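You operate a simulated robot arm through the tools that you are given. There is no shell and no other tool.

You run a simulated robot arm. Do the job below in one go: nothing can be reset, and whatever is moved stays where it is left.

## Task
Lap the three proud shoes flush, one stroke each.
Fine: each time take the shoe whose gauge equals the bite readout; no stroke on a flush shoe; lay the lap back on its rest. Set down upright: hand lap.

It is judged by the outcome, as a careful person would: the job done as asked, and still so three seconds after it is handed in. It fails if anything else is knocked over, pushed out of place, dropped, spilled or broken.

## Robot
A 6-joint arm with a two-finger gripper, fixed in place. Base frame: the origin is at the foot of the arm, x ahead of it, y to its left, z up; the work surface is at about z = 0.91. Readings come in m, degrees, newtons and seconds.
Its first joint turns from -166.0 to 166.0 degrees. Payload 2.45 kg.
The tool frame sits at the grasp point between the pads (the TCP): z along the fingers, y along the line on which they close. The tips reach 0.02 m beyond it. Largest opening 0.14 m; the body of the gripper starts 0.168 m behind the TCP.
Orientation is that of the tool frame in the base frame, as a unit quaternion [x, y, z, w]. With the fingers straight down and closing along the base's y, the tool's x points along the base's -x, its y along +y and its z along -z.

## Interface
- The arm moves only by the tool apply_moves. Its argument "increments" is a list of rows, each a list of 3 entries, a list of its own where there are three numbers: the turn, a rotation vector about the tool's x, y, z in units of 180 degrees (1.0 is 180 degrees), then the shift along the tool's x, y, z in units of 400 mm (1.0 is 400 mm), then the finger opening in m, from 0 to 0.14. In form: [[[ax, ay, az], [tx, ty, tz], claw], ...]. A call has 1 to 20 rows; each row is the pose to reach, as a shift and turn from the pose commanded when the call began, along the tool's axes at that moment. A call with a number of a shift or a turn outside -1 to 1 is refused whole. A row lasts 0.2 s, in which the tool goes at most 0.05 m and 8.6 degrees; a call with a longer step from one row to the next is refused whole, and so is a gripper value outside its range. A pose out of reach is approached as far as the arm can. The call stops where the force on the tool passes 40 N (or 10 N more than at its start, if that is more) or the arm is blocked; 0.2 s more then pass. The fingers move at their own pace (about 0.045 m/s each) and stop on an object; they squeeze with about 32 N. The grip force told is the motor's: it shows also when the fingers shut on nothing. Time passes only in rows, and 0.2 s behind the last, so rows that repeat a pose let the fingers close. It gives the time, the measured TCP pose, the force on the tool (base axes), the opening and the grip force at its end, in the units of the frame above (readings bear some noise), with the torque about the TCP (base axes, N m) and any sound that the robot's microphone picked up.
- Cameras (640 x 400 px; columns grow to the right, rows downward): "scene" is fixed at [0.2211, 0.6507, 1.5511]; the picture's right is [-0.49, -0.87, 0.00], its down [-0.55, 0.31, -0.78] and it looks along [0.67, -0.38, -0.63] (base axes); focal length 319 px, centre (320, 200). "wrist" rides on the gripper at [0.078, 0.011, -0.209] in the tool frame; the picture's right is [-0.14, 0.99, 0.00], its down [-0.92, -0.13, -0.37] and it looks along [-0.37, -0.05, 0.93] (tool axes); focal length 280 px, centre (320, 200). There is no depth. A picture from a camera that has moved, and an enlarged one, comes with that camera's place and axes in the base frame and with its lens.
- capture(camera): a new picture of that camera. It takes no simulated time.
- inspect(camera, box): a new picture of the part [left, top, right, bottom] of that camera's present view, enlarged. It takes no simulated time.
- job_done(): hands the job in; it is judged then, once.

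Places have to be worked out from the pictures, the camera data and where the tool is seen. Open the gripper and draw the arm clear of the work before you hand the job in, unless the task says otherwise.

The tools are called by a JSON object that holds its "fn" and its "kwargs". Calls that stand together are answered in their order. apply_moves: Moves the arm, as the interface text tells. Its arguments: {"type":"object","properties":{"increments":{"type":"array","items":{"type":"array"}}},"required":["increments"]} The other tools are called the same way: capture (camera) takes a picture; inspect (camera, box) takes an enlarged picture of a part of a camera's view; job_done () hands the job in.

At the start:

```text
clock: 0.0
eef_pos: [0.8472, 0.1576, 1.196]
tool_rot: [0.001, 1.0, 0.0, -0.001]
force: [0.3, -1.2, 0.5]
torque: [0.0, -0.01, -0.01]
opening: 0.1399
finger_force: 0.0
```

scene: 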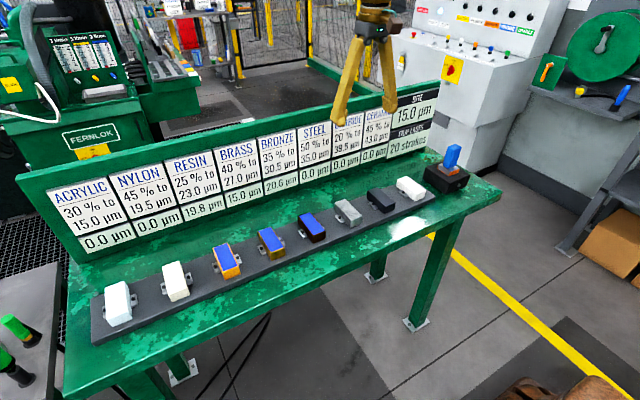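
wrist: 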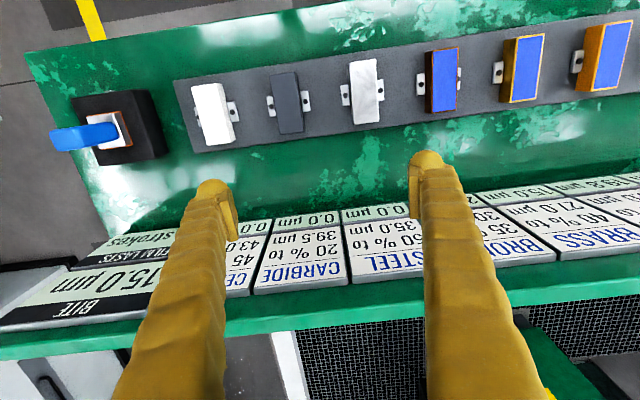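

I'll read the board and look closely at the shoes and lap before moving.

{"fn": "inspect", "kwargs": {"camera": "scene", "box": [40, 80, 240, 260]}}

{"fn": "inspect", "kwargs": {"camera": "scene", "box": [200, 80, 450, 220]}}

{"fn": "inspect", "kwargs": {"camera": "scene", "box": [330, 130, 510, 250]}}

{"fn": "inspect", "kwargs": {"camera": "scene", "box": [80, 180, 340, 350]}}

{"fn": "inspect", "kwargs": {"camera": "wrist", "box": [0, 60, 320, 260]}}

{"fn": "inspect", "kwargs": {"camera": "wrist", "box": [320, 0, 640, 200]}}

```text
2.22 times, centred on (140, 170) of scene
camera zoom: at [0.2211, 0.6507, 1.5511], right [-0.49, -0.87, 0.0], down [-0.55, 0.31, -0.78], along [0.67, -0.38, -0.63], focal length 710 px, centre (720, 267)
```

zoom: 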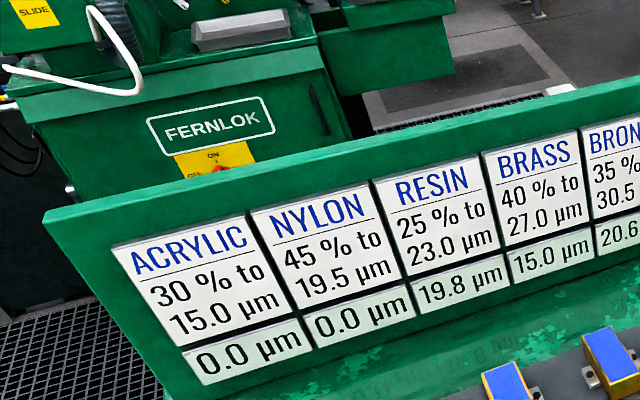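

```text
2.56 times, centred on (325, 150) of scene
camera zoom: at [0.2211, 0.6507, 1.5511], right [-0.49, -0.87, 0.0], down [-0.55, 0.31, -0.78], along [0.67, -0.38, -0.63], focal length 818 px, centre (307, 328)
```

zoom: 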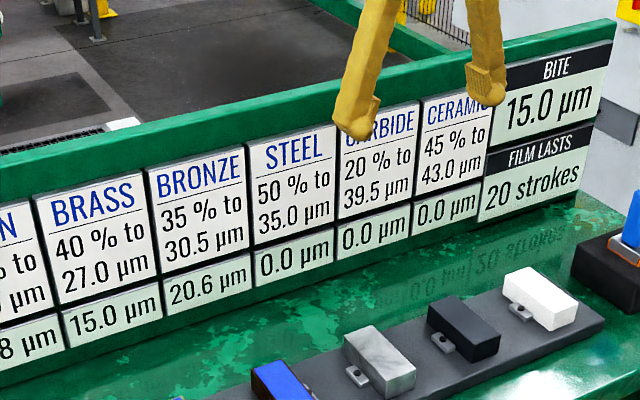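

```text
3.33 times, centred on (420, 190) of scene
camera zoom: at [0.2211, 0.6507, 1.5511], right [-0.49, -0.87, 0.0], down [-0.55, 0.31, -0.78], along [0.67, -0.38, -0.63], focal length 1065 px, centre (-13, 233)
```

zoom: 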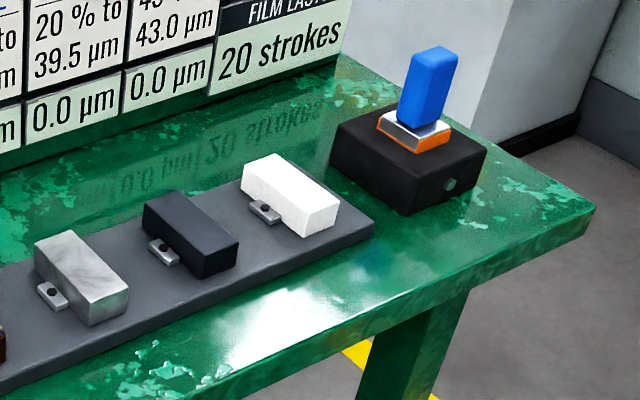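

```text
2.35 times, centred on (210, 265) of scene
camera zoom: at [0.2211, 0.6507, 1.5511], right [-0.49, -0.87, 0.0], down [-0.55, 0.31, -0.78], along [0.67, -0.38, -0.63], focal length 752 px, centre (579, 47)
```

zoom: 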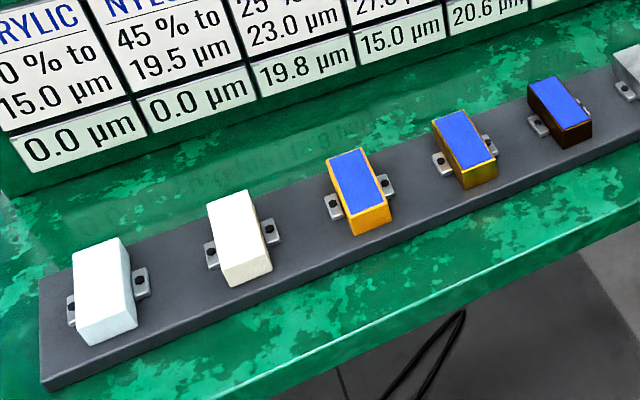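

```text
2.00 times, centred on (160, 160) of wrist
camera zoom: at [0.7695, 0.1671, 1.4064], right [0.14, 0.99, 0.0], down [0.92, -0.13, 0.37], along [0.37, -0.05, -0.93], focal length 561 px, centre (640, 280)
```

zoom: 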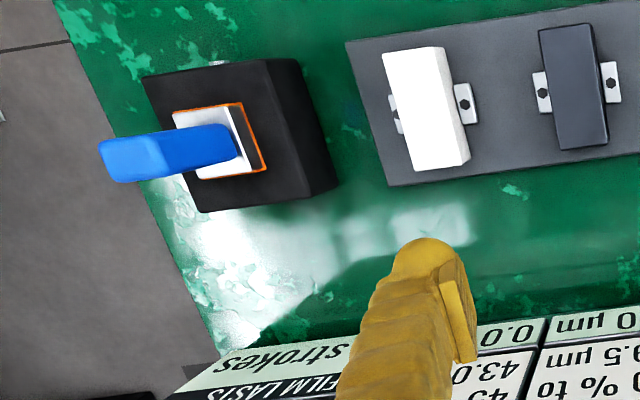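

```text
2.00 times, centred on (480, 100) of wrist
camera zoom: at [0.7695, 0.1671, 1.4064], right [0.14, 0.99, 0.0], down [0.92, -0.13, 0.37], along [0.37, -0.05, -0.93], focal length 561 px, centre (0, 400)
```

zoom: 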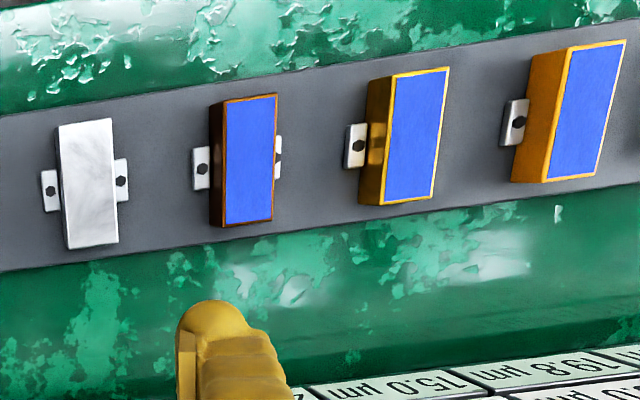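

Bite is 15.0, so the order is brass (15.0), then 15+0.4·12 = 19.8, which is resin, then 19.8+0.25·3.2 = 20.6, which is bronze. I judge the lap on its rest to be near (0.78, -0.14), so I move the wrist camera over there for a closer look.

{"fn": "apply_moves", "kwargs": {"increments": [[[0, 0, 0], [0.046, -0.096, -0.006], 0.14], [[0, 0, 0], [0.092, -0.1925, -0.0125], 0.14], [[0, 0, 0], [0.138, -0.289, -0.019], 0.14], [[0, 0, 0], [0.184, -0.385, -0.025], 0.14], [[0, 0, 0], [0.23, -0.481, -0.031], 0.14], [[0, 0, 0], [0.276, -0.578, -0.038], 0.14], [[0, 0, 0], [0.322, -0.674, -0.044], 0.14], [[0, 0, 0], [0.3675, -0.77, -0.05], 0.14], [[0, 0, 0], [0.3675, -0.77, -0.05], 0.14]]}}

{"fn": "capture", "kwargs": {"camera": "wrist"}}

{"fn": "capture", "kwargs": {"camera": "scene"}}

```text
clock: 2.0
eef_pos: [0.699, -0.154, 1.2163]
tool_rot: [0.0, 1.0, 0.001, 0.0]
force: [0.2, 0.5, -0.6]
torque: [-0.01, 0.02, 0.0]
opening: 0.1401
finger_force: 0.1
```

```text
taken
camera wrist: at [0.6209, -0.1441, 1.4256], right [0.14, 0.99, 0.0], down [0.92, -0.13, 0.37], along [0.37, -0.05, -0.93], focal length 280 px, centre (320, 200)
```

wrist: 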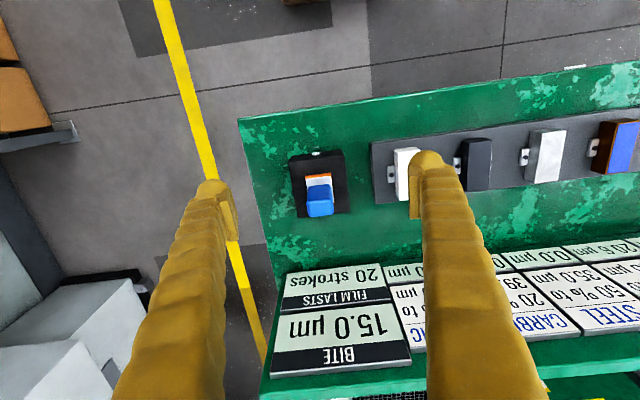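

```text
taken
```

scene: 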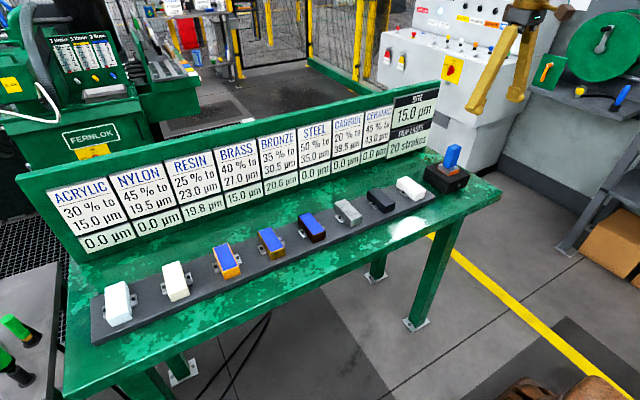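

{"fn": "inspect", "kwargs": {"camera": "wrist", "box": [240, 120, 400, 220]}}

{"fn": "inspect", "kwargs": {"camera": "scene", "box": [410, 135, 490, 205]}}

```text
4.00 times, centred on (320, 170) of wrist
camera zoom: at [0.6209, -0.1441, 1.4256], right [0.14, 0.99, 0.0], down [0.92, -0.13, 0.37], along [0.37, -0.05, -0.93], focal length 1122 px, centre (320, 320)
```

zoom: 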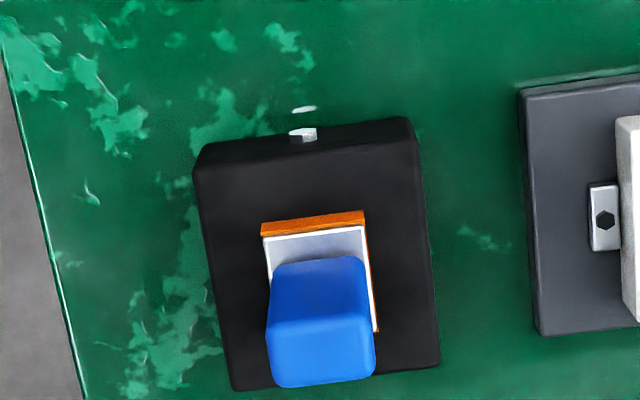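

```text
5.71 times, centred on (450, 170) of scene
camera zoom: at [0.2211, 0.6507, 1.5511], right [-0.49, -0.87, 0.0], down [-0.55, 0.31, -0.78], along [0.67, -0.38, -0.63], focal length 1825 px, centre (-423, 371)
```

zoom: 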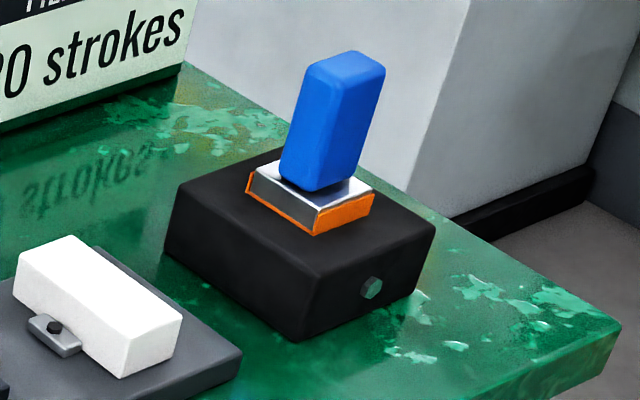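

The two views together put the lap handle at about (0.786, -0.166), top near z 1.04. Before grasping I take the wrist camera over the brass, resin and bronze shoes to measure them.

{"fn": "apply_moves", "kwargs": {"increments": [[[0, 0, 0], [0.01, 0.115, 0], 0.14], [[0, 0, 0], [0.02, 0.23, 0], 0.14], [[0, 0, 0], [0.03, 0.345, 0], 0.14], [[0, 0, 0], [0.04, 0.46, 0], 0.14], [[0, 0, 0], [0.05, 0.575, 0], 0.14], [[0, 0, 0], [0.055, 0.69, 0], 0.14], [[0, 0, 0], [0.06, 0.805, 0], 0.14], [[0, 0, 0], [0.065, 0.92, 0], 0.14], [[0, 0, 0], [0.07, 1.0, 0], 0.14], [[0, 0, 0], [0.07, 1.0, 0], 0.14]]}}

{"fn": "capture", "kwargs": {"camera": "wrist"}}

```text
clock: 4.2
eef_pos: [0.6723, 0.2509, 1.2165]
tool_rot: [0.0, 1.0, 0.0, 0.0]
force: [0.6, 0.1, -0.2]
torque: [-0.03, 0.0, 0.0]
opening: 0.1399
finger_force: 0.1
```

```text
taken
camera wrist: at [0.5936, 0.2595, 1.4261], right [0.14, 0.99, 0.0], down [0.92, -0.13, 0.37], along [0.37, -0.05, -0.93], focal length 280 px, centre (320, 200)
```

wrist: 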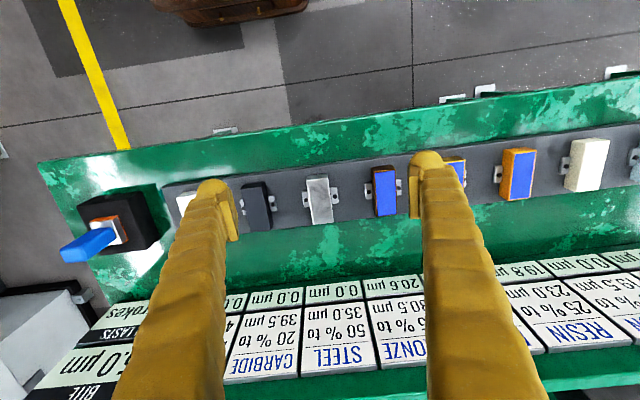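

I continue sideways so that brass and resin come near the centre of the wrist view.

{"fn": "apply_moves", "kwargs": {"increments": [[[0, 0, 0], [0.02, 0.11, 0], 0.14], [[0, 0, 0], [0.04, 0.22, 0], 0.14], [[0, 0, 0], [0.06, 0.33, 0], 0.14], [[0, 0, 0], [0.08, 0.44, 0], 0.14], [[0, 0, 0], [0.09, 0.55, 0], 0.14], [[0, 0, 0], [0.1, 0.65, 0], 0.14], [[0, 0, 0], [0.1, 0.65, 0], 0.14]]}}

{"fn": "capture", "kwargs": {"camera": "wrist"}}

{"fn": "inspect", "kwargs": {"camera": "wrist", "box": [160, 80, 320, 180]}}

{"fn": "inspect", "kwargs": {"camera": "wrist", "box": [280, 80, 440, 180]}}

```text
clock: 5.8
eef_pos: [0.6304, 0.5102, 1.2186]
tool_rot: [0.001, 1.0, 0.001, 0.0]
force: [-0.1, 0.7, -0.2]
torque: [0.0, 0.05, 0.04]
opening: 0.1399
finger_force: 0.1
```

```text
taken
camera wrist: at [0.552, 0.5202, 1.4278], right [0.14, 0.99, 0.0], down [0.92, -0.13, 0.37], along [0.37, -0.05, -0.93], focal length 280 px, centre (320, 200)
```

wrist: 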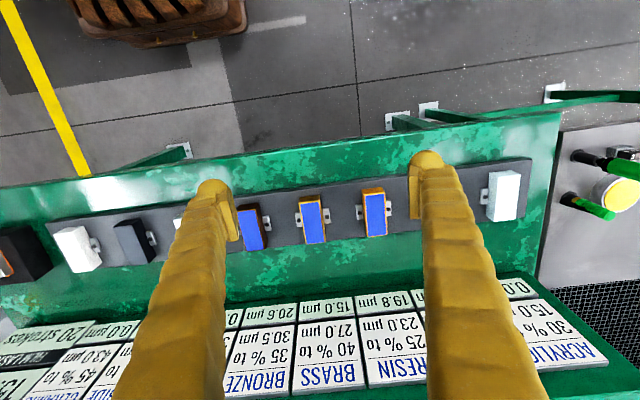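

```text
4.00 times, centred on (240, 130) of wrist
camera zoom: at [0.552, 0.5202, 1.4278], right [0.14, 0.99, 0.0], down [0.92, -0.13, 0.37], along [0.37, -0.05, -0.93], focal length 1122 px, centre (640, 480)
```

zoom: 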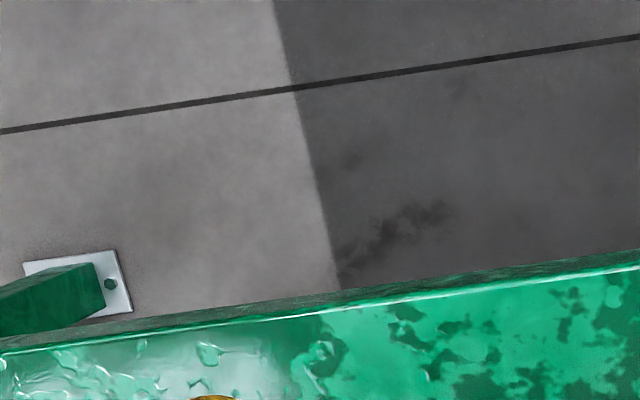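

```text
4.00 times, centred on (360, 130) of wrist
camera zoom: at [0.552, 0.5202, 1.4278], right [0.14, 0.99, 0.0], down [0.92, -0.13, 0.37], along [0.37, -0.05, -0.93], focal length 1122 px, centre (160, 480)
```

zoom: 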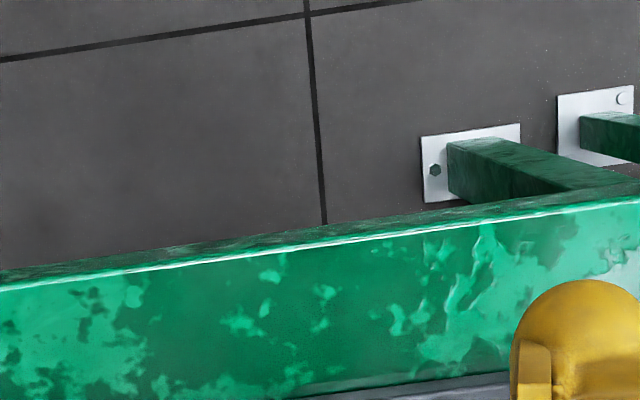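

The shoes are lower in the image; I zoom on the right area.

{"fn": "inspect", "kwargs": {"camera": "wrist", "box": [270, 170, 430, 270]}}

{"fn": "inspect", "kwargs": {"camera": "wrist", "box": [210, 170, 370, 270]}}

{"fn": "inspect", "kwargs": {"camera": "scene", "box": [190, 190, 350, 290]}}

```text
4.00 times, centred on (350, 220) of wrist
camera zoom: at [0.552, 0.5202, 1.4278], right [0.14, 0.99, 0.0], down [0.92, -0.13, 0.37], along [0.37, -0.05, -0.93], focal length 1122 px, centre (200, 120)
```

zoom: 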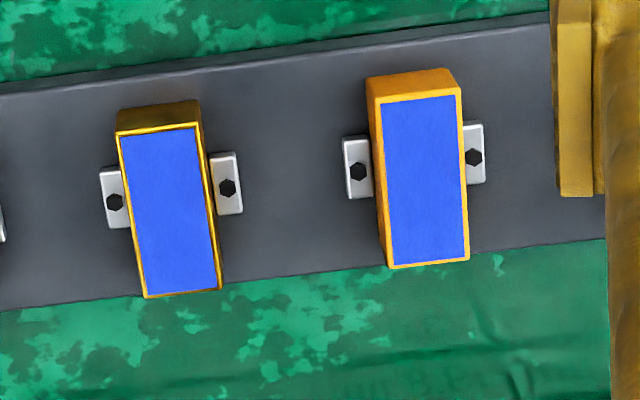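

```text
4.00 times, centred on (290, 220) of wrist
camera zoom: at [0.552, 0.5202, 1.4278], right [0.14, 0.99, 0.0], down [0.92, -0.13, 0.37], along [0.37, -0.05, -0.93], focal length 1122 px, centre (440, 120)
```

zoom: 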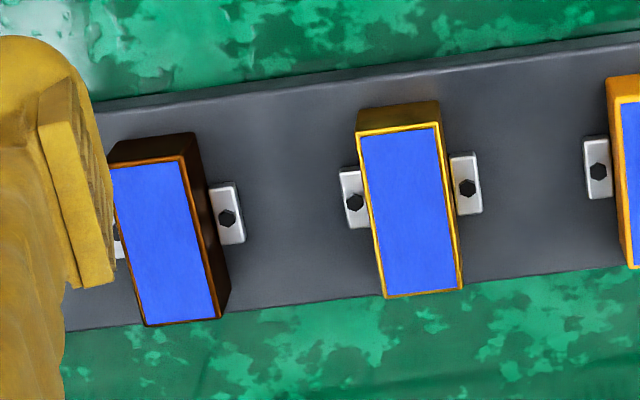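

```text
4.00 times, centred on (270, 240) of scene
camera zoom: at [0.2211, 0.6507, 1.5511], right [-0.49, -0.87, 0.0], down [-0.55, 0.31, -0.78], along [0.67, -0.38, -0.63], focal length 1278 px, centre (520, 40)
```

zoom: 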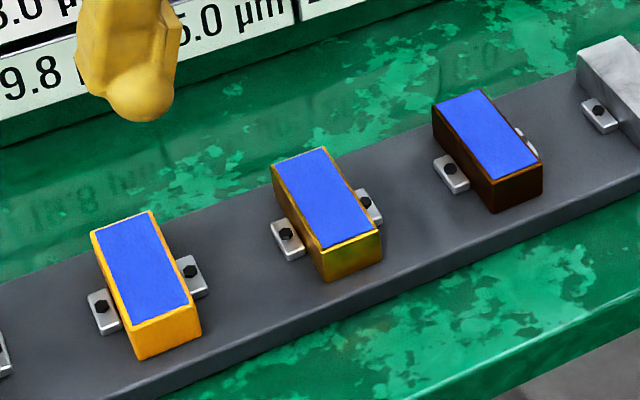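

Shoe tops come out at about z 0.938, 0.09 long in x and 0.04 wide, with brass at (0.795, 0.472) and resin at (0.795, 0.595). Resin is at the edge of reach, so I test that reach with the empty gripper well above it.

{"fn": "apply_moves", "kwargs": {"increments": [[[0, 0, 0], [-0.08, 0.05, 0.08], 0.14], [[0, 0, 0], [-0.16, 0.1, 0.16], 0.14], [[0, 0, 0], [-0.24, 0.15, 0.24], 0.14], [[0, 0, 0], [-0.3, 0.21, 0.33], 0.14], [[0, 0, 0], [-0.3, 0.21, 0.42], 0.14], [[0, 0, 0], [-0.3, 0.21, 0.42], 0.14]]}}

{"fn": "apply_moves", "kwargs": {"increments": [[[0, 0, 0], [-0.05, 0, 0], 0.14], [[0, 0, 0], [-0.1, 0, 0], 0.14], [[0, 0, 0], [-0.15, 0, 0], 0.14], [[0, 0, 0], [-0.15, 0, 0.06], 0.14], [[0, 0, 0], [-0.15, 0, 0.12], 0.14], [[0, 0, 0], [-0.15, 0, 0.12], 0.14]]}}

```text
clock: 7.2
eef_pos: [0.7505, 0.5955, 1.0498]
tool_rot: [0.0, 1.0, 0.0, 0.0]
force: [0.7, 0.0, 0.3]
torque: [-0.02, 0.05, 0.0]
opening: 0.1404
finger_force: 0.1
```

```text
clock: 8.6
eef_pos: [0.8116, 0.594, 0.9992]
tool_rot: [-0.001, 1.0, 0.0, 0.001]
force: [0.6, 0.1, 0.2]
torque: [0.0, 0.0, -0.01]
opening: 0.14
finger_force: 0.0
```

The arm reached (0.81, 0.594, 1.0), so resin is within reach. I take a picture here to refine the shoe position relative to the fingers.

{"fn": "capture", "kwargs": {"camera": "wrist"}}

{"fn": "capture", "kwargs": {"camera": "scene"}}

```text
taken
camera wrist: at [0.7327, 0.6038, 1.2098], right [0.14, 0.99, 0.0], down [0.92, -0.13, 0.37], along [0.37, -0.05, -0.93], focal length 280 px, centre (320, 200)
```

wrist: 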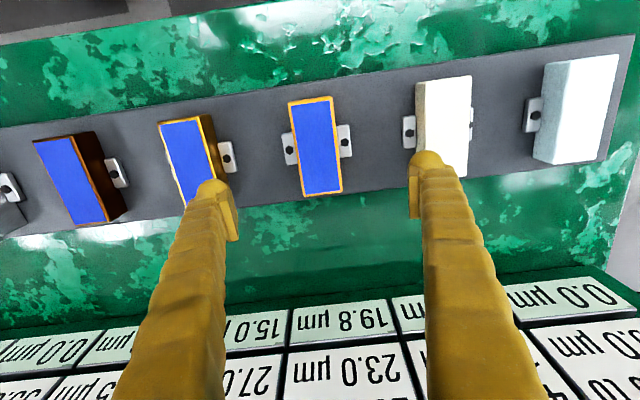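

```text
taken
```

scene: 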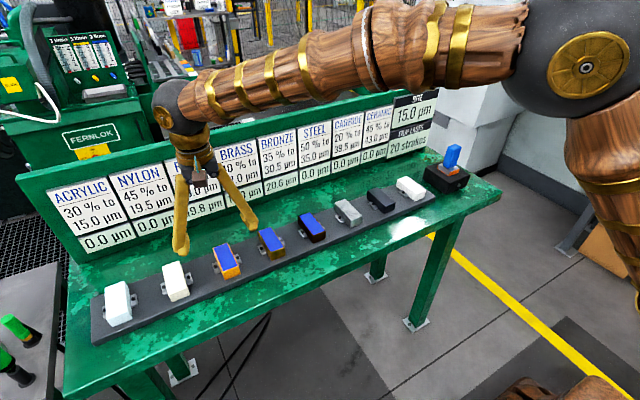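

Refining with two wrist views: shoe tops at z≈0.963, centres at x≈0.783, brass y≈0.474, resin y≈0.593, bronze y≈0.355. The lap handle top is at (0.787, -0.167, 1.043). I rise and travel back above the lap.

{"fn": "apply_moves", "kwargs": {"increments": [[[0, 0, 0], [0, 0, -0.11], 0.14], [[0, 0, 0], [0, 0, -0.22], 0.14], [[0, 0, 0], [0, 0, -0.33], 0.14], [[0, 0, 0], [0.03, -0.05, -0.42], 0.14], [[0, 0, 0], [0.06, -0.14, -0.46], 0.14], [[0, 0, 0], [0.09, -0.25, -0.46], 0.14], [[0, 0, 0], [0.12, -0.36, -0.46], 0.14], [[0, 0, 0], [0.15, -0.47, -0.46], 0.14], [[0, 0, 0], [0.17, -0.58, -0.46], 0.14], [[0, 0, 0], [0.19, -0.69, -0.46], 0.14], [[0, 0, 0], [0.21, -0.8, -0.46], 0.14], [[0, 0, 0], [0.23, -0.9, -0.46], 0.14], [[0, 0, 0], [0.25, -0.99, -0.46], 0.14]]}}

{"fn": "apply_moves", "kwargs": {"increments": [[[0, 0, 0], [0, -0.11, 0], 0.14], [[0, 0, 0], [0, -0.22, 0], 0.14], [[0, 0, 0], [0, -0.33, 0], 0.14], [[0, 0, 0], [0, -0.44, 0], 0.14], [[0, 0, 0], [0, -0.55, 0], 0.14], [[0, 0, 0], [0, -0.66, 0], 0.14], [[0, 0, 0], [0, -0.77, 0], 0.14], [[0, 0, 0], [0, -0.86, 0], 0.14], [[0, 0, 0], [0, -0.912, 0], 0.14], [[0, 0, 0], [0, -0.912, 0], 0.14]]}}

{"fn": "capture", "kwargs": {"camera": "wrist"}}

```text
clock: 11.4
eef_pos: [0.7126, 0.1978, 1.1842]
tool_rot: [-0.001, 1.0, 0.0, 0.0]
force: [-0.1, 0.2, -0.1]
torque: [0.02, -0.01, 0.0]
opening: 0.1399
finger_force: 0.1
```

```text
clock: 13.6
eef_pos: [0.7126, -0.1676, 1.1856]
tool_rot: [0.0, 1.0, 0.0, 0.0]
force: [0.3, 0.9, -0.4]
torque: [0.0, -0.01, -0.02]
opening: 0.14
finger_force: 0.0
```

```text
taken
camera wrist: at [0.6343, -0.1583, 1.3946], right [0.14, 0.99, 0.0], down [0.92, -0.13, 0.37], along [0.37, -0.05, -0.93], focal length 280 px, centre (320, 200)
```

wrist: 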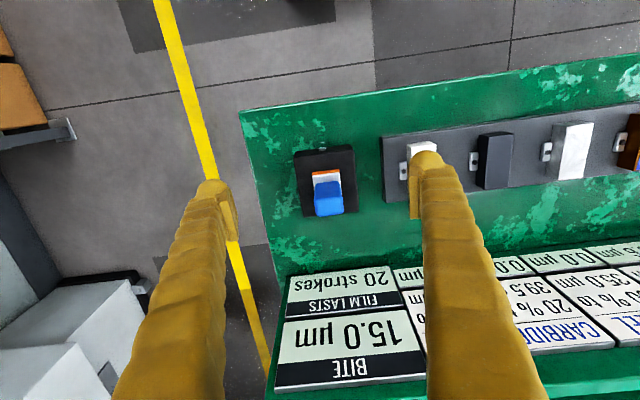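

I move directly above the handle at z 1.12 and look again to verify alignment.

{"fn": "apply_moves", "kwargs": {"increments": [[[0, 0, 0], [-0.09, 0, 0.04], 0.14], [[0, 0, 0], [-0.185, 0.002, 0.09], 0.14], [[0, 0, 0], [-0.185, 0.002, 0.16], 0.14], [[0, 0, 0], [-0.185, 0.002, 0.16], 0.14]]}}

{"fn": "capture", "kwargs": {"camera": "wrist"}}

{"fn": "inspect", "kwargs": {"camera": "wrist", "box": [240, 60, 400, 160]}}

{"fn": "inspect", "kwargs": {"camera": "scene", "box": [400, 80, 520, 200]}}

```text
clock: 14.6
eef_pos: [0.786, -0.164, 1.1203]
tool_rot: [0.0, 1.0, 0.0, 0.001]
force: [-0.3, -0.4, 0.3]
torque: [-0.01, 0.01, -0.02]
opening: 0.1402
finger_force: 0.1
```

```text
taken
camera wrist: at [0.7092, -0.155, 1.3289], right [0.14, 0.99, 0.0], down [0.92, -0.13, 0.37], along [0.37, -0.05, -0.93], focal length 280 px, centre (320, 200)
```

wrist: 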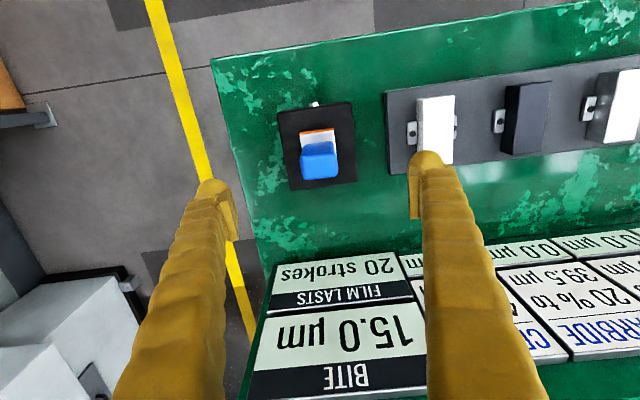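

```text
4.00 times, centred on (320, 110) of wrist
camera zoom: at [0.7092, -0.155, 1.3289], right [0.14, 0.99, 0.0], down [0.92, -0.13, 0.37], along [0.37, -0.05, -0.93], focal length 1122 px, centre (320, 560)
```

zoom: 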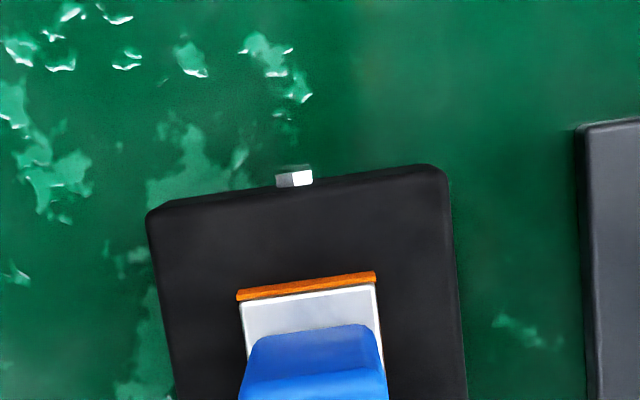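

```text
3.33 times, centred on (460, 140) of scene
camera zoom: at [0.2211, 0.6507, 1.5511], right [-0.49, -0.87, 0.0], down [-0.55, 0.31, -0.78], along [0.67, -0.38, -0.63], focal length 1065 px, centre (-147, 400)
```

zoom: 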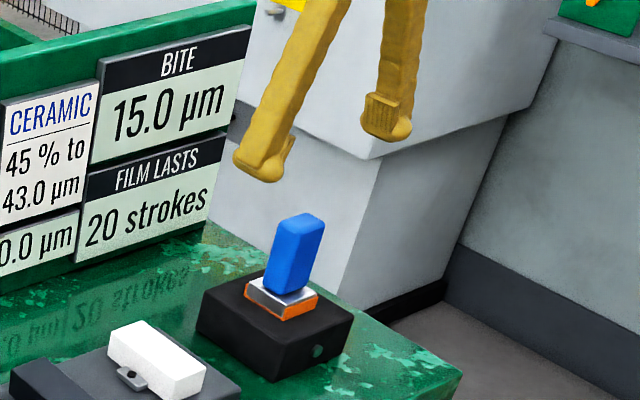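

{"fn": "inspect", "kwargs": {"camera": "wrist", "box": [240, 110, 400, 210]}}

```text
4.00 times, centred on (320, 160) of wrist
camera zoom: at [0.7092, -0.155, 1.3289], right [0.14, 0.99, 0.0], down [0.92, -0.13, 0.37], along [0.37, -0.05, -0.93], focal length 1122 px, centre (320, 360)
```

zoom: 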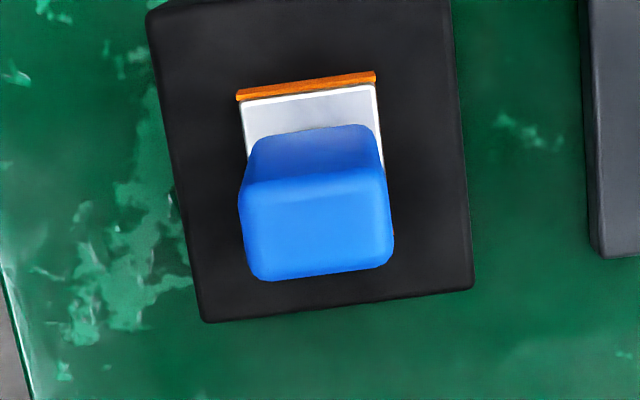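

The handle top measures 0.024 × 0.039 m at (0.786, -0.166), aligned with the base axes. I lower the TCP to z≈1.0 around it, then close.

{"fn": "apply_moves", "kwargs": {"increments": [[[0, 0, 0], [0, -0.006, 0.08], 0.1], [[0, 0, 0], [0, -0.006, 0.16], 0.08], [[0, 0, 0], [0, -0.006, 0.24], 0.08], [[0, 0, 0], [0, -0.006, 0.3], 0.08], [[0, 0, 0], [0, -0.006, 0.3], 0.08], [[0, 0, 0], [0, -0.006, 0.3], 0.08]]}}

{"fn": "capture", "kwargs": {"camera": "wrist"}}

{"fn": "inspect", "kwargs": {"camera": "scene", "box": [400, 110, 500, 200]}}

```text
clock: 16.0
eef_pos: [0.7883, -0.1686, 1.0003]
tool_rot: [0.0, 1.0, 0.0, 0.0]
force: [0.3, -0.1, -0.1]
torque: [-0.01, -0.01, 0.0]
opening: 0.0797
finger_force: 0.0
```

```text
taken
camera wrist: at [0.7094, -0.1594, 1.21], right [0.14, 0.99, 0.0], down [0.92, -0.13, 0.37], along [0.37, -0.05, -0.93], focal length 280 px, centre (320, 200)
```

wrist: 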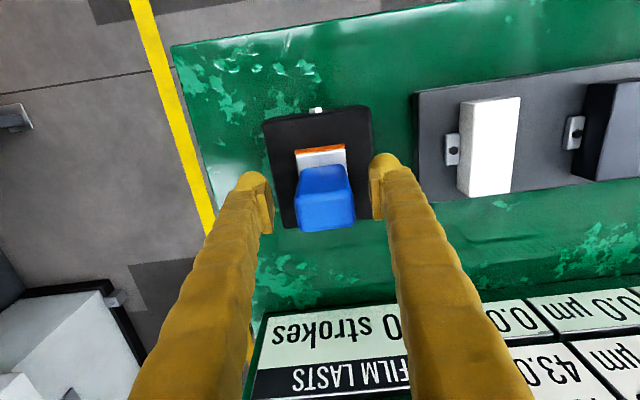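

```text
4.44 times, centred on (450, 155) of scene
camera zoom: at [0.2211, 0.6507, 1.5511], right [-0.49, -0.87, 0.0], down [-0.55, 0.31, -0.78], along [0.67, -0.38, -0.63], focal length 1420 px, centre (-258, 400)
```

zoom: 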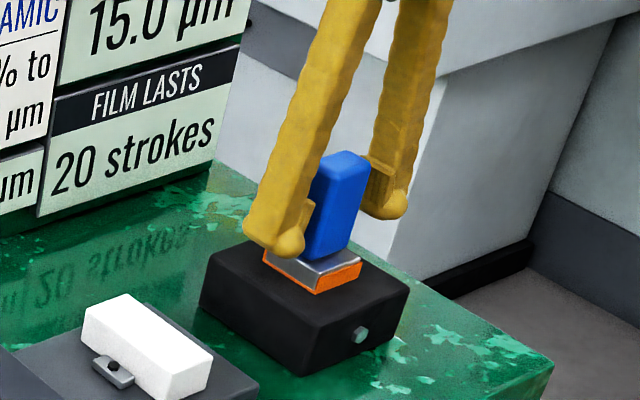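

The handle sits centred between the pads. I close on it and let the grip settle.

{"fn": "apply_moves", "kwargs": {"increments": [[[0, 0, 0], [0, 0, 0], 0.05], [[0, 0, 0], [0, 0, 0], 0.04], [[0, 0, 0], [0, 0, 0], 0.0], [[0, 0, 0], [0, 0, 0], 0.0], [[0, 0, 0], [0, 0, 0], 0.0], [[0, 0, 0], [0, 0, 0], 0.0]]}}

{"fn": "inspect", "kwargs": {"camera": "wrist", "box": [240, 90, 400, 240]}}

```text
clock: 17.4
eef_pos: [0.7873, -0.1689, 1.0003]
tool_rot: [0.0, 1.0, 0.0, -0.001]
force: [0.4, -0.1, -0.4]
torque: [0.0, -0.04, -0.03]
opening: 0.0388
finger_force: 32.0
```

```text
2.67 times, centred on (320, 165) of wrist
camera zoom: at [0.7095, -0.1594, 1.21], right [0.14, 0.99, 0.0], down [0.92, -0.13, 0.37], along [0.37, -0.05, -0.93], focal length 748 px, centre (320, 293)
```

zoom: 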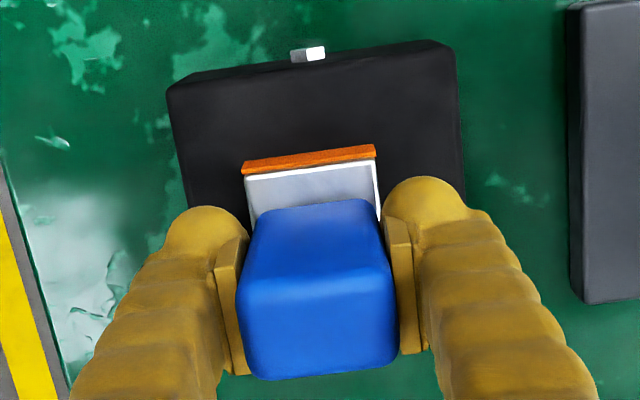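

Grip is firm on 0.0388 m; the return pose to remember is TCP (0.7873, -0.1689, 1.000). I lift the lap slowly and check it.

{"fn": "apply_moves", "kwargs": {"increments": [[[0, 0, 0], [0, 0, -0.025], 0.0], [[0, 0, 0], [0, 0, -0.05], 0.0], [[0, 0, 0], [0, 0, -0.1], 0.0], [[0, 0, 0], [0, 0, -0.15], 0.0], [[0, 0, 0], [0, 0, -0.2], 0.0], [[0, 0, 0], [0, 0, -0.25], 0.0], [[0, 0, 0], [0, 0, -0.25], 0.0], [[0, 0, 0], [0, 0, -0.25], 0.0]]}}

{"fn": "inspect", "kwargs": {"camera": "scene", "box": [400, 80, 500, 200]}}

{"fn": "capture", "kwargs": {"camera": "wrist"}}

```text
clock: 19.2
eef_pos: [0.7864, -0.1682, 1.1009]
tool_rot: [0.0, 1.0, 0.0, 0.0]
force: [0.7, -0.1, -2.0]
torque: [0.0, 0.01, -0.03]
opening: 0.0389
finger_force: 31.9
```

```text
3.33 times, centred on (450, 140) of scene
camera zoom: at [0.2211, 0.6507, 1.5511], right [-0.49, -0.87, 0.0], down [-0.55, 0.31, -0.78], along [0.67, -0.38, -0.63], focal length 1065 px, centre (-113, 400)
```

zoom: 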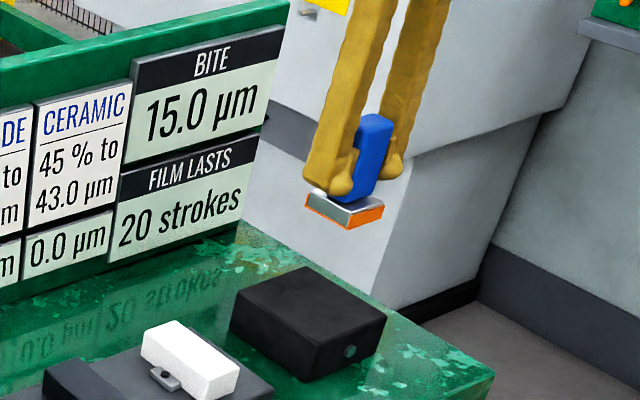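

```text
taken
camera wrist: at [0.7091, -0.1597, 1.3106], right [0.14, 0.99, 0.0], down [0.92, -0.13, 0.37], along [0.37, -0.05, -0.93], focal length 280 px, centre (320, 200)
```

wrist: 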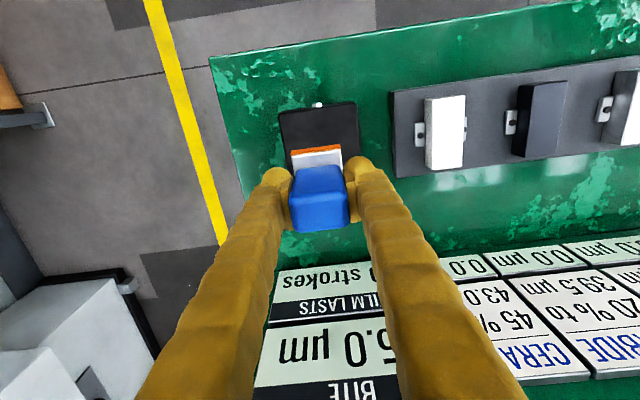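

The lap weighs about 2 N and hangs level. I carry it at this height towards the brass shoe (y≈0.474).

{"fn": "apply_moves", "kwargs": {"increments": [[[0, 0, 0], [0, 0.05, 0], 0.0], [[0, 0, 0], [0, 0.13, 0], 0.0], [[0, 0, 0], [0, 0.22, 0], 0.0], [[0, 0, 0], [0, 0.31, 0], 0.0], [[0, 0, 0], [0, 0.4, 0], 0.0], [[0, 0, 0], [0, 0.49, 0], 0.0], [[0, 0, 0], [0, 0.58, 0], 0.0], [[0, 0, 0], [0, 0.67, 0], 0.0], [[0, 0, 0], [0, 0.76, 0], 0.0], [[0, 0, 0], [-0.02, 0.85, 0], 0.0]]}}

{"fn": "apply_moves", "kwargs": {"increments": [[[0, 0, 0], [0, 0.09, 0], 0.0], [[0, 0, 0], [0, 0.18, 0], 0.0], [[0, 0, 0], [0, 0.27, 0], 0.0], [[0, 0, 0], [0, 0.36, 0], 0.0], [[0, 0, 0], [0, 0.45, 0], 0.0], [[0, 0, 0], [-0.005, 0.54, 0], 0.0], [[0, 0, 0], [-0.01, 0.63, 0], 0.0], [[0, 0, 0], [-0.02, 0.7, 0], 0.0], [[0, 0, 0], [-0.02, 0.74, 0], 0.0], [[0, 0, 0], [-0.02, 0.7555, 0], 0.0], [[0, 0, 0], [-0.02, 0.7555, 0], 0.0]]}}

{"fn": "capture", "kwargs": {"camera": "wrist"}}

{"fn": "inspect", "kwargs": {"camera": "scene", "box": [200, 160, 360, 290]}}

```text
clock: 21.4
eef_pos: [0.7927, 0.1732, 1.1014]
tool_rot: [0.0, 1.0, 0.0, -0.001]
force: [0.4, 0.1, -2.4]
torque: [-0.01, 0.02, 0.04]
opening: 0.0392
finger_force: 32.2
```

```text
clock: 23.8
eef_pos: [0.8022, 0.4735, 1.102]
tool_rot: [0.0, 1.0, 0.0, 0.0]
force: [0.1, -1.0, -1.9]
torque: [-0.01, -0.02, -0.01]
opening: 0.0389
finger_force: 31.6
```

```text
taken
camera wrist: at [0.7241, 0.4827, 1.3109], right [0.14, 0.99, 0.0], down [0.92, -0.13, 0.37], along [0.37, -0.05, -0.93], focal length 280 px, centre (320, 200)
```

wrist: 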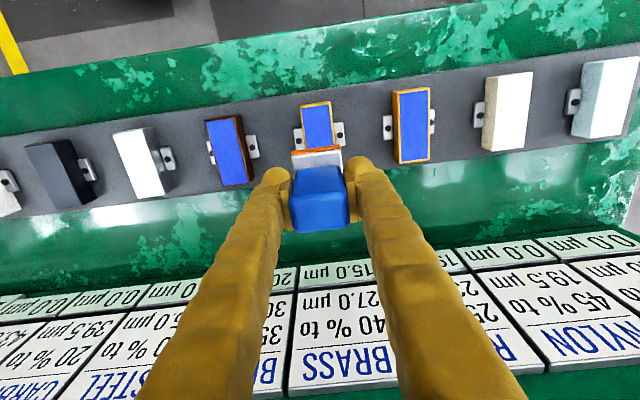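

```text
3.08 times, centred on (280, 225) of scene
camera zoom: at [0.2211, 0.6507, 1.5511], right [-0.49, -0.87, 0.0], down [-0.55, 0.31, -0.78], along [0.67, -0.38, -0.63], focal length 983 px, centre (443, 123)
```

zoom: 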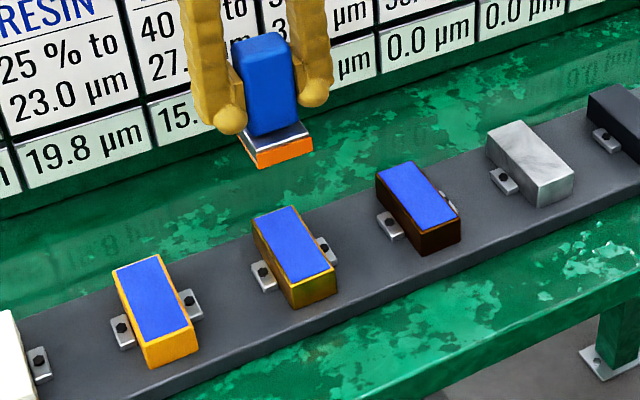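

Brass's near edge is confirmed at x≈0.742, y≈0.475, so the lap is over the far half of the shoe. I descend most of the way, then creep.

{"fn": "apply_moves", "kwargs": {"increments": [[[0, 0, 0], [0, 0.003, 0.05], 0.0], [[0, 0, 0], [0, 0.003, 0.1], 0.0], [[0, 0, 0], [0, 0.003, 0.15], 0.0], [[0, 0, 0], [0, 0.003, 0.165], 0.0], [[0, 0, 0], [0, 0.003, 0.165], 0.0]]}}

{"fn": "capture", "kwargs": {"camera": "wrist"}}

{"fn": "inspect", "kwargs": {"camera": "scene", "box": [220, 180, 340, 280]}}

```text
clock: 25.0
eef_pos: [0.8022, 0.475, 1.0329]
tool_rot: [0.001, 1.0, 0.0, 0.0]
force: [0.1, 0.6, -2.4]
torque: [0.01, 0.04, 0.03]
opening: 0.0387
finger_force: 32.4
```

```text
taken
camera wrist: at [0.7239, 0.4845, 1.2435], right [0.14, 0.99, 0.0], down [0.92, -0.13, 0.37], along [0.37, -0.05, -0.93], focal length 280 px, centre (320, 200)
```

wrist: 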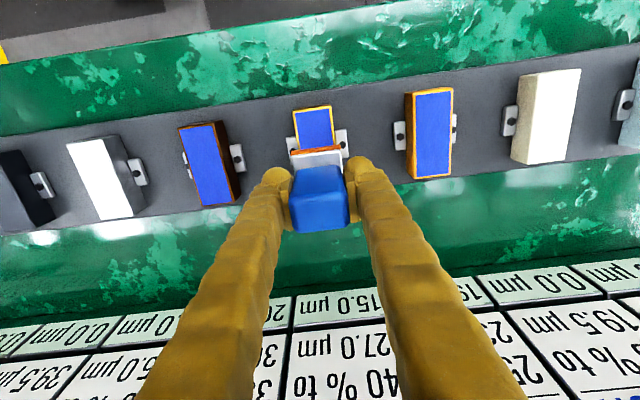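

```text
4.00 times, centred on (280, 230) of scene
camera zoom: at [0.2211, 0.6507, 1.5511], right [-0.49, -0.87, 0.0], down [-0.55, 0.31, -0.78], along [0.67, -0.38, -0.63], focal length 1278 px, centre (480, 80)
```

zoom: 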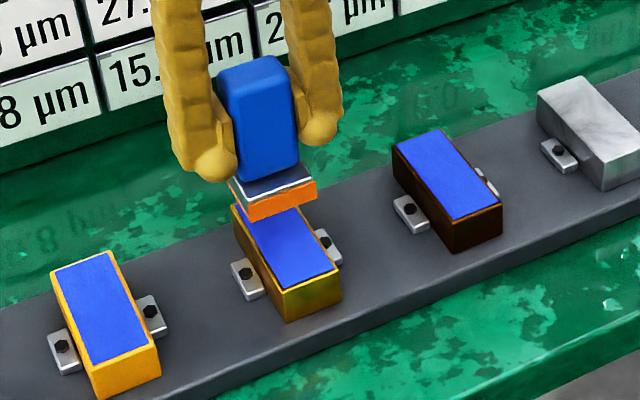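

Still a visible gap above the brass. I creep down in 2 mm steps.

{"fn": "apply_moves", "kwargs": {"increments": [[[0, 0, 0], [0, 0, 0.005], 0.0], [[0, 0, 0], [0, 0, 0.01], 0.0], [[0, 0, 0], [0, 0, 0.015], 0.0], [[0, 0, 0], [0, 0, 0.02], 0.0]]}}

{"fn": "inspect", "kwargs": {"camera": "scene", "box": [220, 180, 340, 280]}}

```text
clock: 26.0
eef_pos: [0.8029, 0.4755, 1.0251]
tool_rot: [0.0, 1.0, 0.0, 0.0]
force: [-0.8, -0.2, -2.6]
torque: [-0.02, 0.0, 0.02]
opening: 0.0391
finger_force: 31.8
```

```text
4.00 times, centred on (280, 230) of scene
camera zoom: at [0.2211, 0.6507, 1.5511], right [-0.49, -0.87, 0.0], down [-0.55, 0.31, -0.78], along [0.67, -0.38, -0.63], focal length 1278 px, centre (480, 80)
```

zoom: 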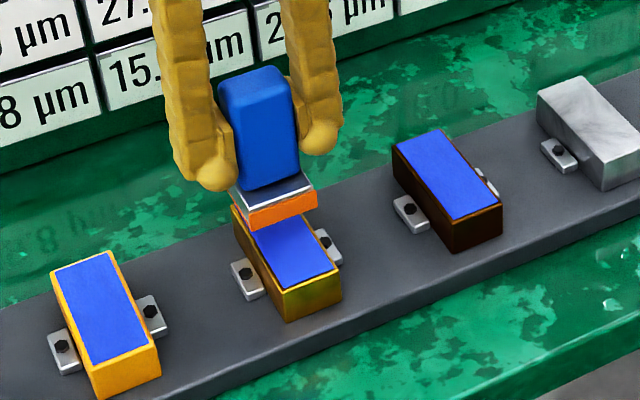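

The lap lines up with the shoe laterally; I estimate about 10–12 mm of gap left. Creep another 6 mm.

{"fn": "apply_moves", "kwargs": {"increments": [[[0, 0, 0], [0, 0, 0.005], 0.0], [[0, 0, 0], [0, 0, 0.01], 0.0], [[0, 0, 0], [0, 0, 0.015], 0.0]]}}

{"fn": "apply_moves", "kwargs": {"increments": [[[0, 0, 0], [0, 0, 0.0025], 0.0], [[0, 0, 0], [0, 0, 0.005], 0.0]]}}

{"fn": "inspect", "kwargs": {"camera": "scene", "box": [220, 180, 340, 280]}}

```text
clock: 26.8
eef_pos: [0.8031, 0.4768, 1.02]
tool_rot: [0.0, 1.0, 0.001, -0.001]
force: [-0.1, -0.5, -2.1]
torque: [0.01, 0.01, -0.01]
opening: 0.0389
finger_force: 31.7
```

```text
clock: 27.4
eef_pos: [0.8035, 0.4747, 1.0179]
tool_rot: [-0.001, 1.0, 0.0, 0.0]
force: [-0.5, 0.6, -3.4]
torque: [0.01, -0.01, -0.02]
opening: 0.039
finger_force: 31.9
```

```text
4.00 times, centred on (280, 230) of scene
camera zoom: at [0.2211, 0.6507, 1.5511], right [-0.49, -0.87, 0.0], down [-0.55, 0.31, -0.78], along [0.67, -0.38, -0.63], focal length 1278 px, centre (480, 80)
```

zoom: 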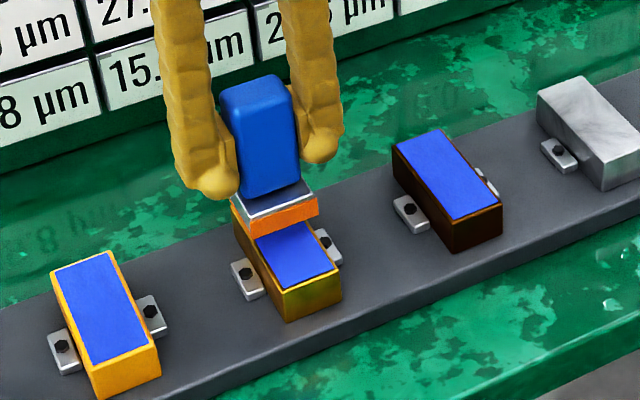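

Force is still only the lap's weight; I continue in 1 mm steps, reading force often.

{"fn": "apply_moves", "kwargs": {"increments": [[[0, 0, 0], [0, 0, 0.0025], 0.0], [[0, 0, 0], [0, 0, 0.005], 0.0]]}}

{"fn": "apply_moves", "kwargs": {"increments": [[[0, 0, 0], [0, 0, 0.0025], 0.0]]}}

{"fn": "apply_moves", "kwargs": {"increments": [[[0, 0, 0], [0, 0, 0.0025], 0.0]]}}

{"fn": "inspect", "kwargs": {"camera": "scene", "box": [220, 180, 340, 280]}}

```text
clock: 28.0
eef_pos: [0.8026, 0.4748, 1.0168]
tool_rot: [-0.001, 1.0, 0.001, 0.0]
force: [-0.5, 0.6, -2.5]
torque: [-0.01, 0.02, 0.0]
opening: 0.0392
finger_force: 31.6
```

```text
clock: 28.4
eef_pos: [0.8025, 0.4749, 1.015]
tool_rot: [0.0, 1.0, 0.0, 0.0]
force: [-0.6, -0.7, -3.0]
torque: [0.0, 0.02, 0.0]
opening: 0.0392
finger_force: 31.6
```

```text
clock: 28.8
eef_pos: [0.8028, 0.4755, 1.0157]
tool_rot: [0.0, 1.0, 0.0, 0.0]
force: [0.4, -0.1, -2.4]
torque: [-0.04, -0.01, -0.01]
opening: 0.039
finger_force: 31.8
```

```text
4.00 times, centred on (280, 230) of scene
camera zoom: at [0.2211, 0.6507, 1.5511], right [-0.49, -0.87, 0.0], down [-0.55, 0.31, -0.78], along [0.67, -0.38, -0.63], focal length 1278 px, centre (480, 80)
```

zoom: 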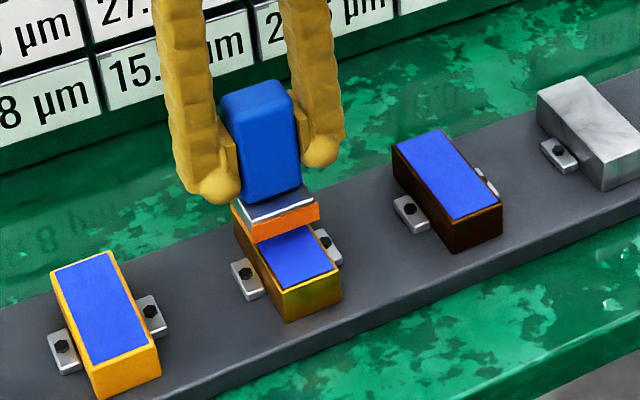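

No contact yet (force ≈ -2.5 N). Continue in 1 mm steps.

{"fn": "apply_moves", "kwargs": {"increments": [[[0, 0, 0], [0, 0, 0.0025], 0.0]]}}

{"fn": "apply_moves", "kwargs": {"increments": [[[0, 0, 0], [0, 0, 0.0025], 0.0]]}}

{"fn": "apply_moves", "kwargs": {"increments": [[[0, 0, 0], [0, 0, 0.0025], 0.0]]}}

{"fn": "inspect", "kwargs": {"camera": "scene", "box": [240, 190, 320, 270]}}

```text
clock: 29.2
eef_pos: [0.8025, 0.4746, 1.0135]
tool_rot: [0.0, 1.0, 0.0, -0.002]
force: [-0.2, -0.6, -1.7]
torque: [-0.02, -0.02, -0.02]
opening: 0.0391
finger_force: 31.9
```

```text
clock: 29.6
eef_pos: [0.802, 0.4745, 1.0117]
tool_rot: [0.0, 1.0, 0.001, 0.0]
force: [0.4, 0.2, -1.7]
torque: [0.01, 0.01, 0.01]
opening: 0.039
finger_force: 32.0
```

```text
clock: 30.0
eef_pos: [0.8024, 0.4744, 1.0112]
tool_rot: [0.001, 1.0, 0.0, -0.001]
force: [-0.1, -0.8, -1.7]
torque: [-0.02, -0.02, -0.01]
opening: 0.0389
finger_force: 32.3
```

```text
5.00 times, centred on (280, 230) of scene
camera zoom: at [0.2211, 0.6507, 1.5511], right [-0.49, -0.87, 0.0], down [-0.55, 0.31, -0.78], along [0.67, -0.38, -0.63], focal length 1597 px, centre (520, 50)
```

zoom: 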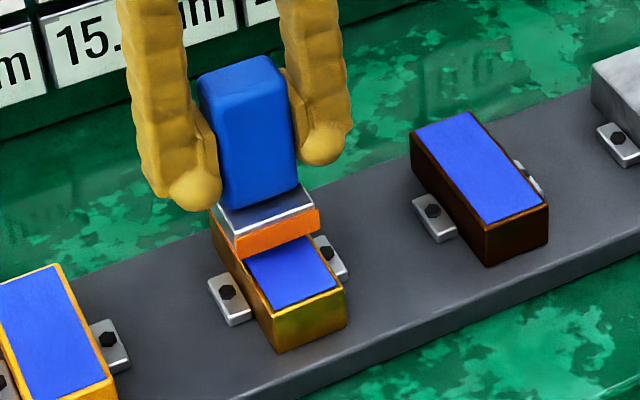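

Very close now. Continue in 1 mm steps until contact force appears.

{"fn": "apply_moves", "kwargs": {"increments": [[[0, 0, 0], [0, 0, 0.0025], 0.0]]}}

{"fn": "apply_moves", "kwargs": {"increments": [[[0, 0, 0], [0, 0, 0.0025], 0.0]]}}

{"fn": "inspect", "kwargs": {"camera": "scene", "box": [240, 190, 320, 270]}}

```text
clock: 30.4
eef_pos: [0.8018, 0.4758, 1.0121]
tool_rot: [0.0, 1.0, 0.0, 0.0]
force: [0.5, -0.1, -1.9]
torque: [-0.02, 0.0, -0.04]
opening: 0.039
finger_force: 31.9
```

```text
clock: 30.8
eef_pos: [0.8012, 0.475, 1.0091]
tool_rot: [0.0, 1.0, 0.001, 0.0]
force: [0.7, 0.6, -1.4]
torque: [0.0, 0.02, 0.0]
opening: 0.039
finger_force: 32.2
```

```text
5.00 times, centred on (280, 230) of scene
camera zoom: at [0.2211, 0.6507, 1.5511], right [-0.49, -0.87, 0.0], down [-0.55, 0.31, -0.78], along [0.67, -0.38, -0.63], focal length 1597 px, centre (520, 50)
```

zoom: 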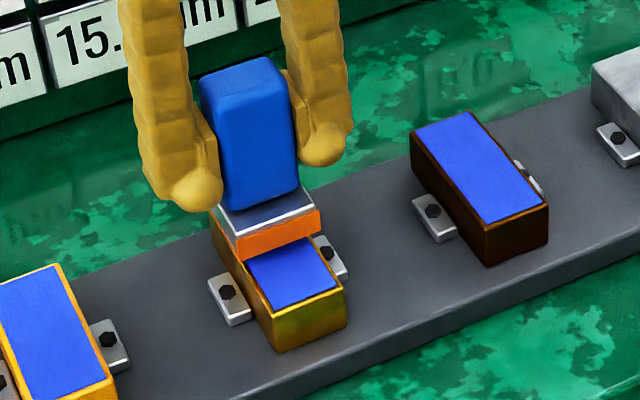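

No clear contact force yet; continue down in 1 mm steps.

{"fn": "apply_moves", "kwargs": {"increments": [[[0, 0, 0], [0, 0, 0.0025], 0.0]]}}

{"fn": "apply_moves", "kwargs": {"increments": [[[0, 0, 0], [0, 0, 0.0025], 0.0]]}}

{"fn": "inspect", "kwargs": {"camera": "scene", "box": [240, 190, 320, 270]}}

```text
clock: 31.2
eef_pos: [0.8022, 0.4757, 1.0089]
tool_rot: [0.0, 1.0, 0.0, 0.0]
force: [0.3, 0.2, -2.4]
torque: [0.0, 0.0, -0.05]
opening: 0.0391
finger_force: 32.7
```

```text
clock: 31.6
eef_pos: [0.802, 0.4738, 1.0082]
tool_rot: [-0.001, 1.0, 0.0, 0.001]
force: [-0.2, -0.6, -2.0]
torque: [-0.03, 0.01, -0.01]
opening: 0.0391
finger_force: 32.0
```

```text
5.00 times, centred on (280, 230) of scene
camera zoom: at [0.2211, 0.6507, 1.5511], right [-0.49, -0.87, 0.0], down [-0.55, 0.31, -0.78], along [0.67, -0.38, -0.63], focal length 1597 px, centre (520, 50)
```

zoom: 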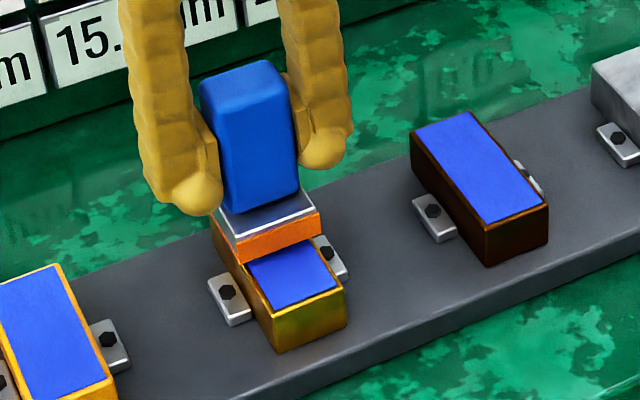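

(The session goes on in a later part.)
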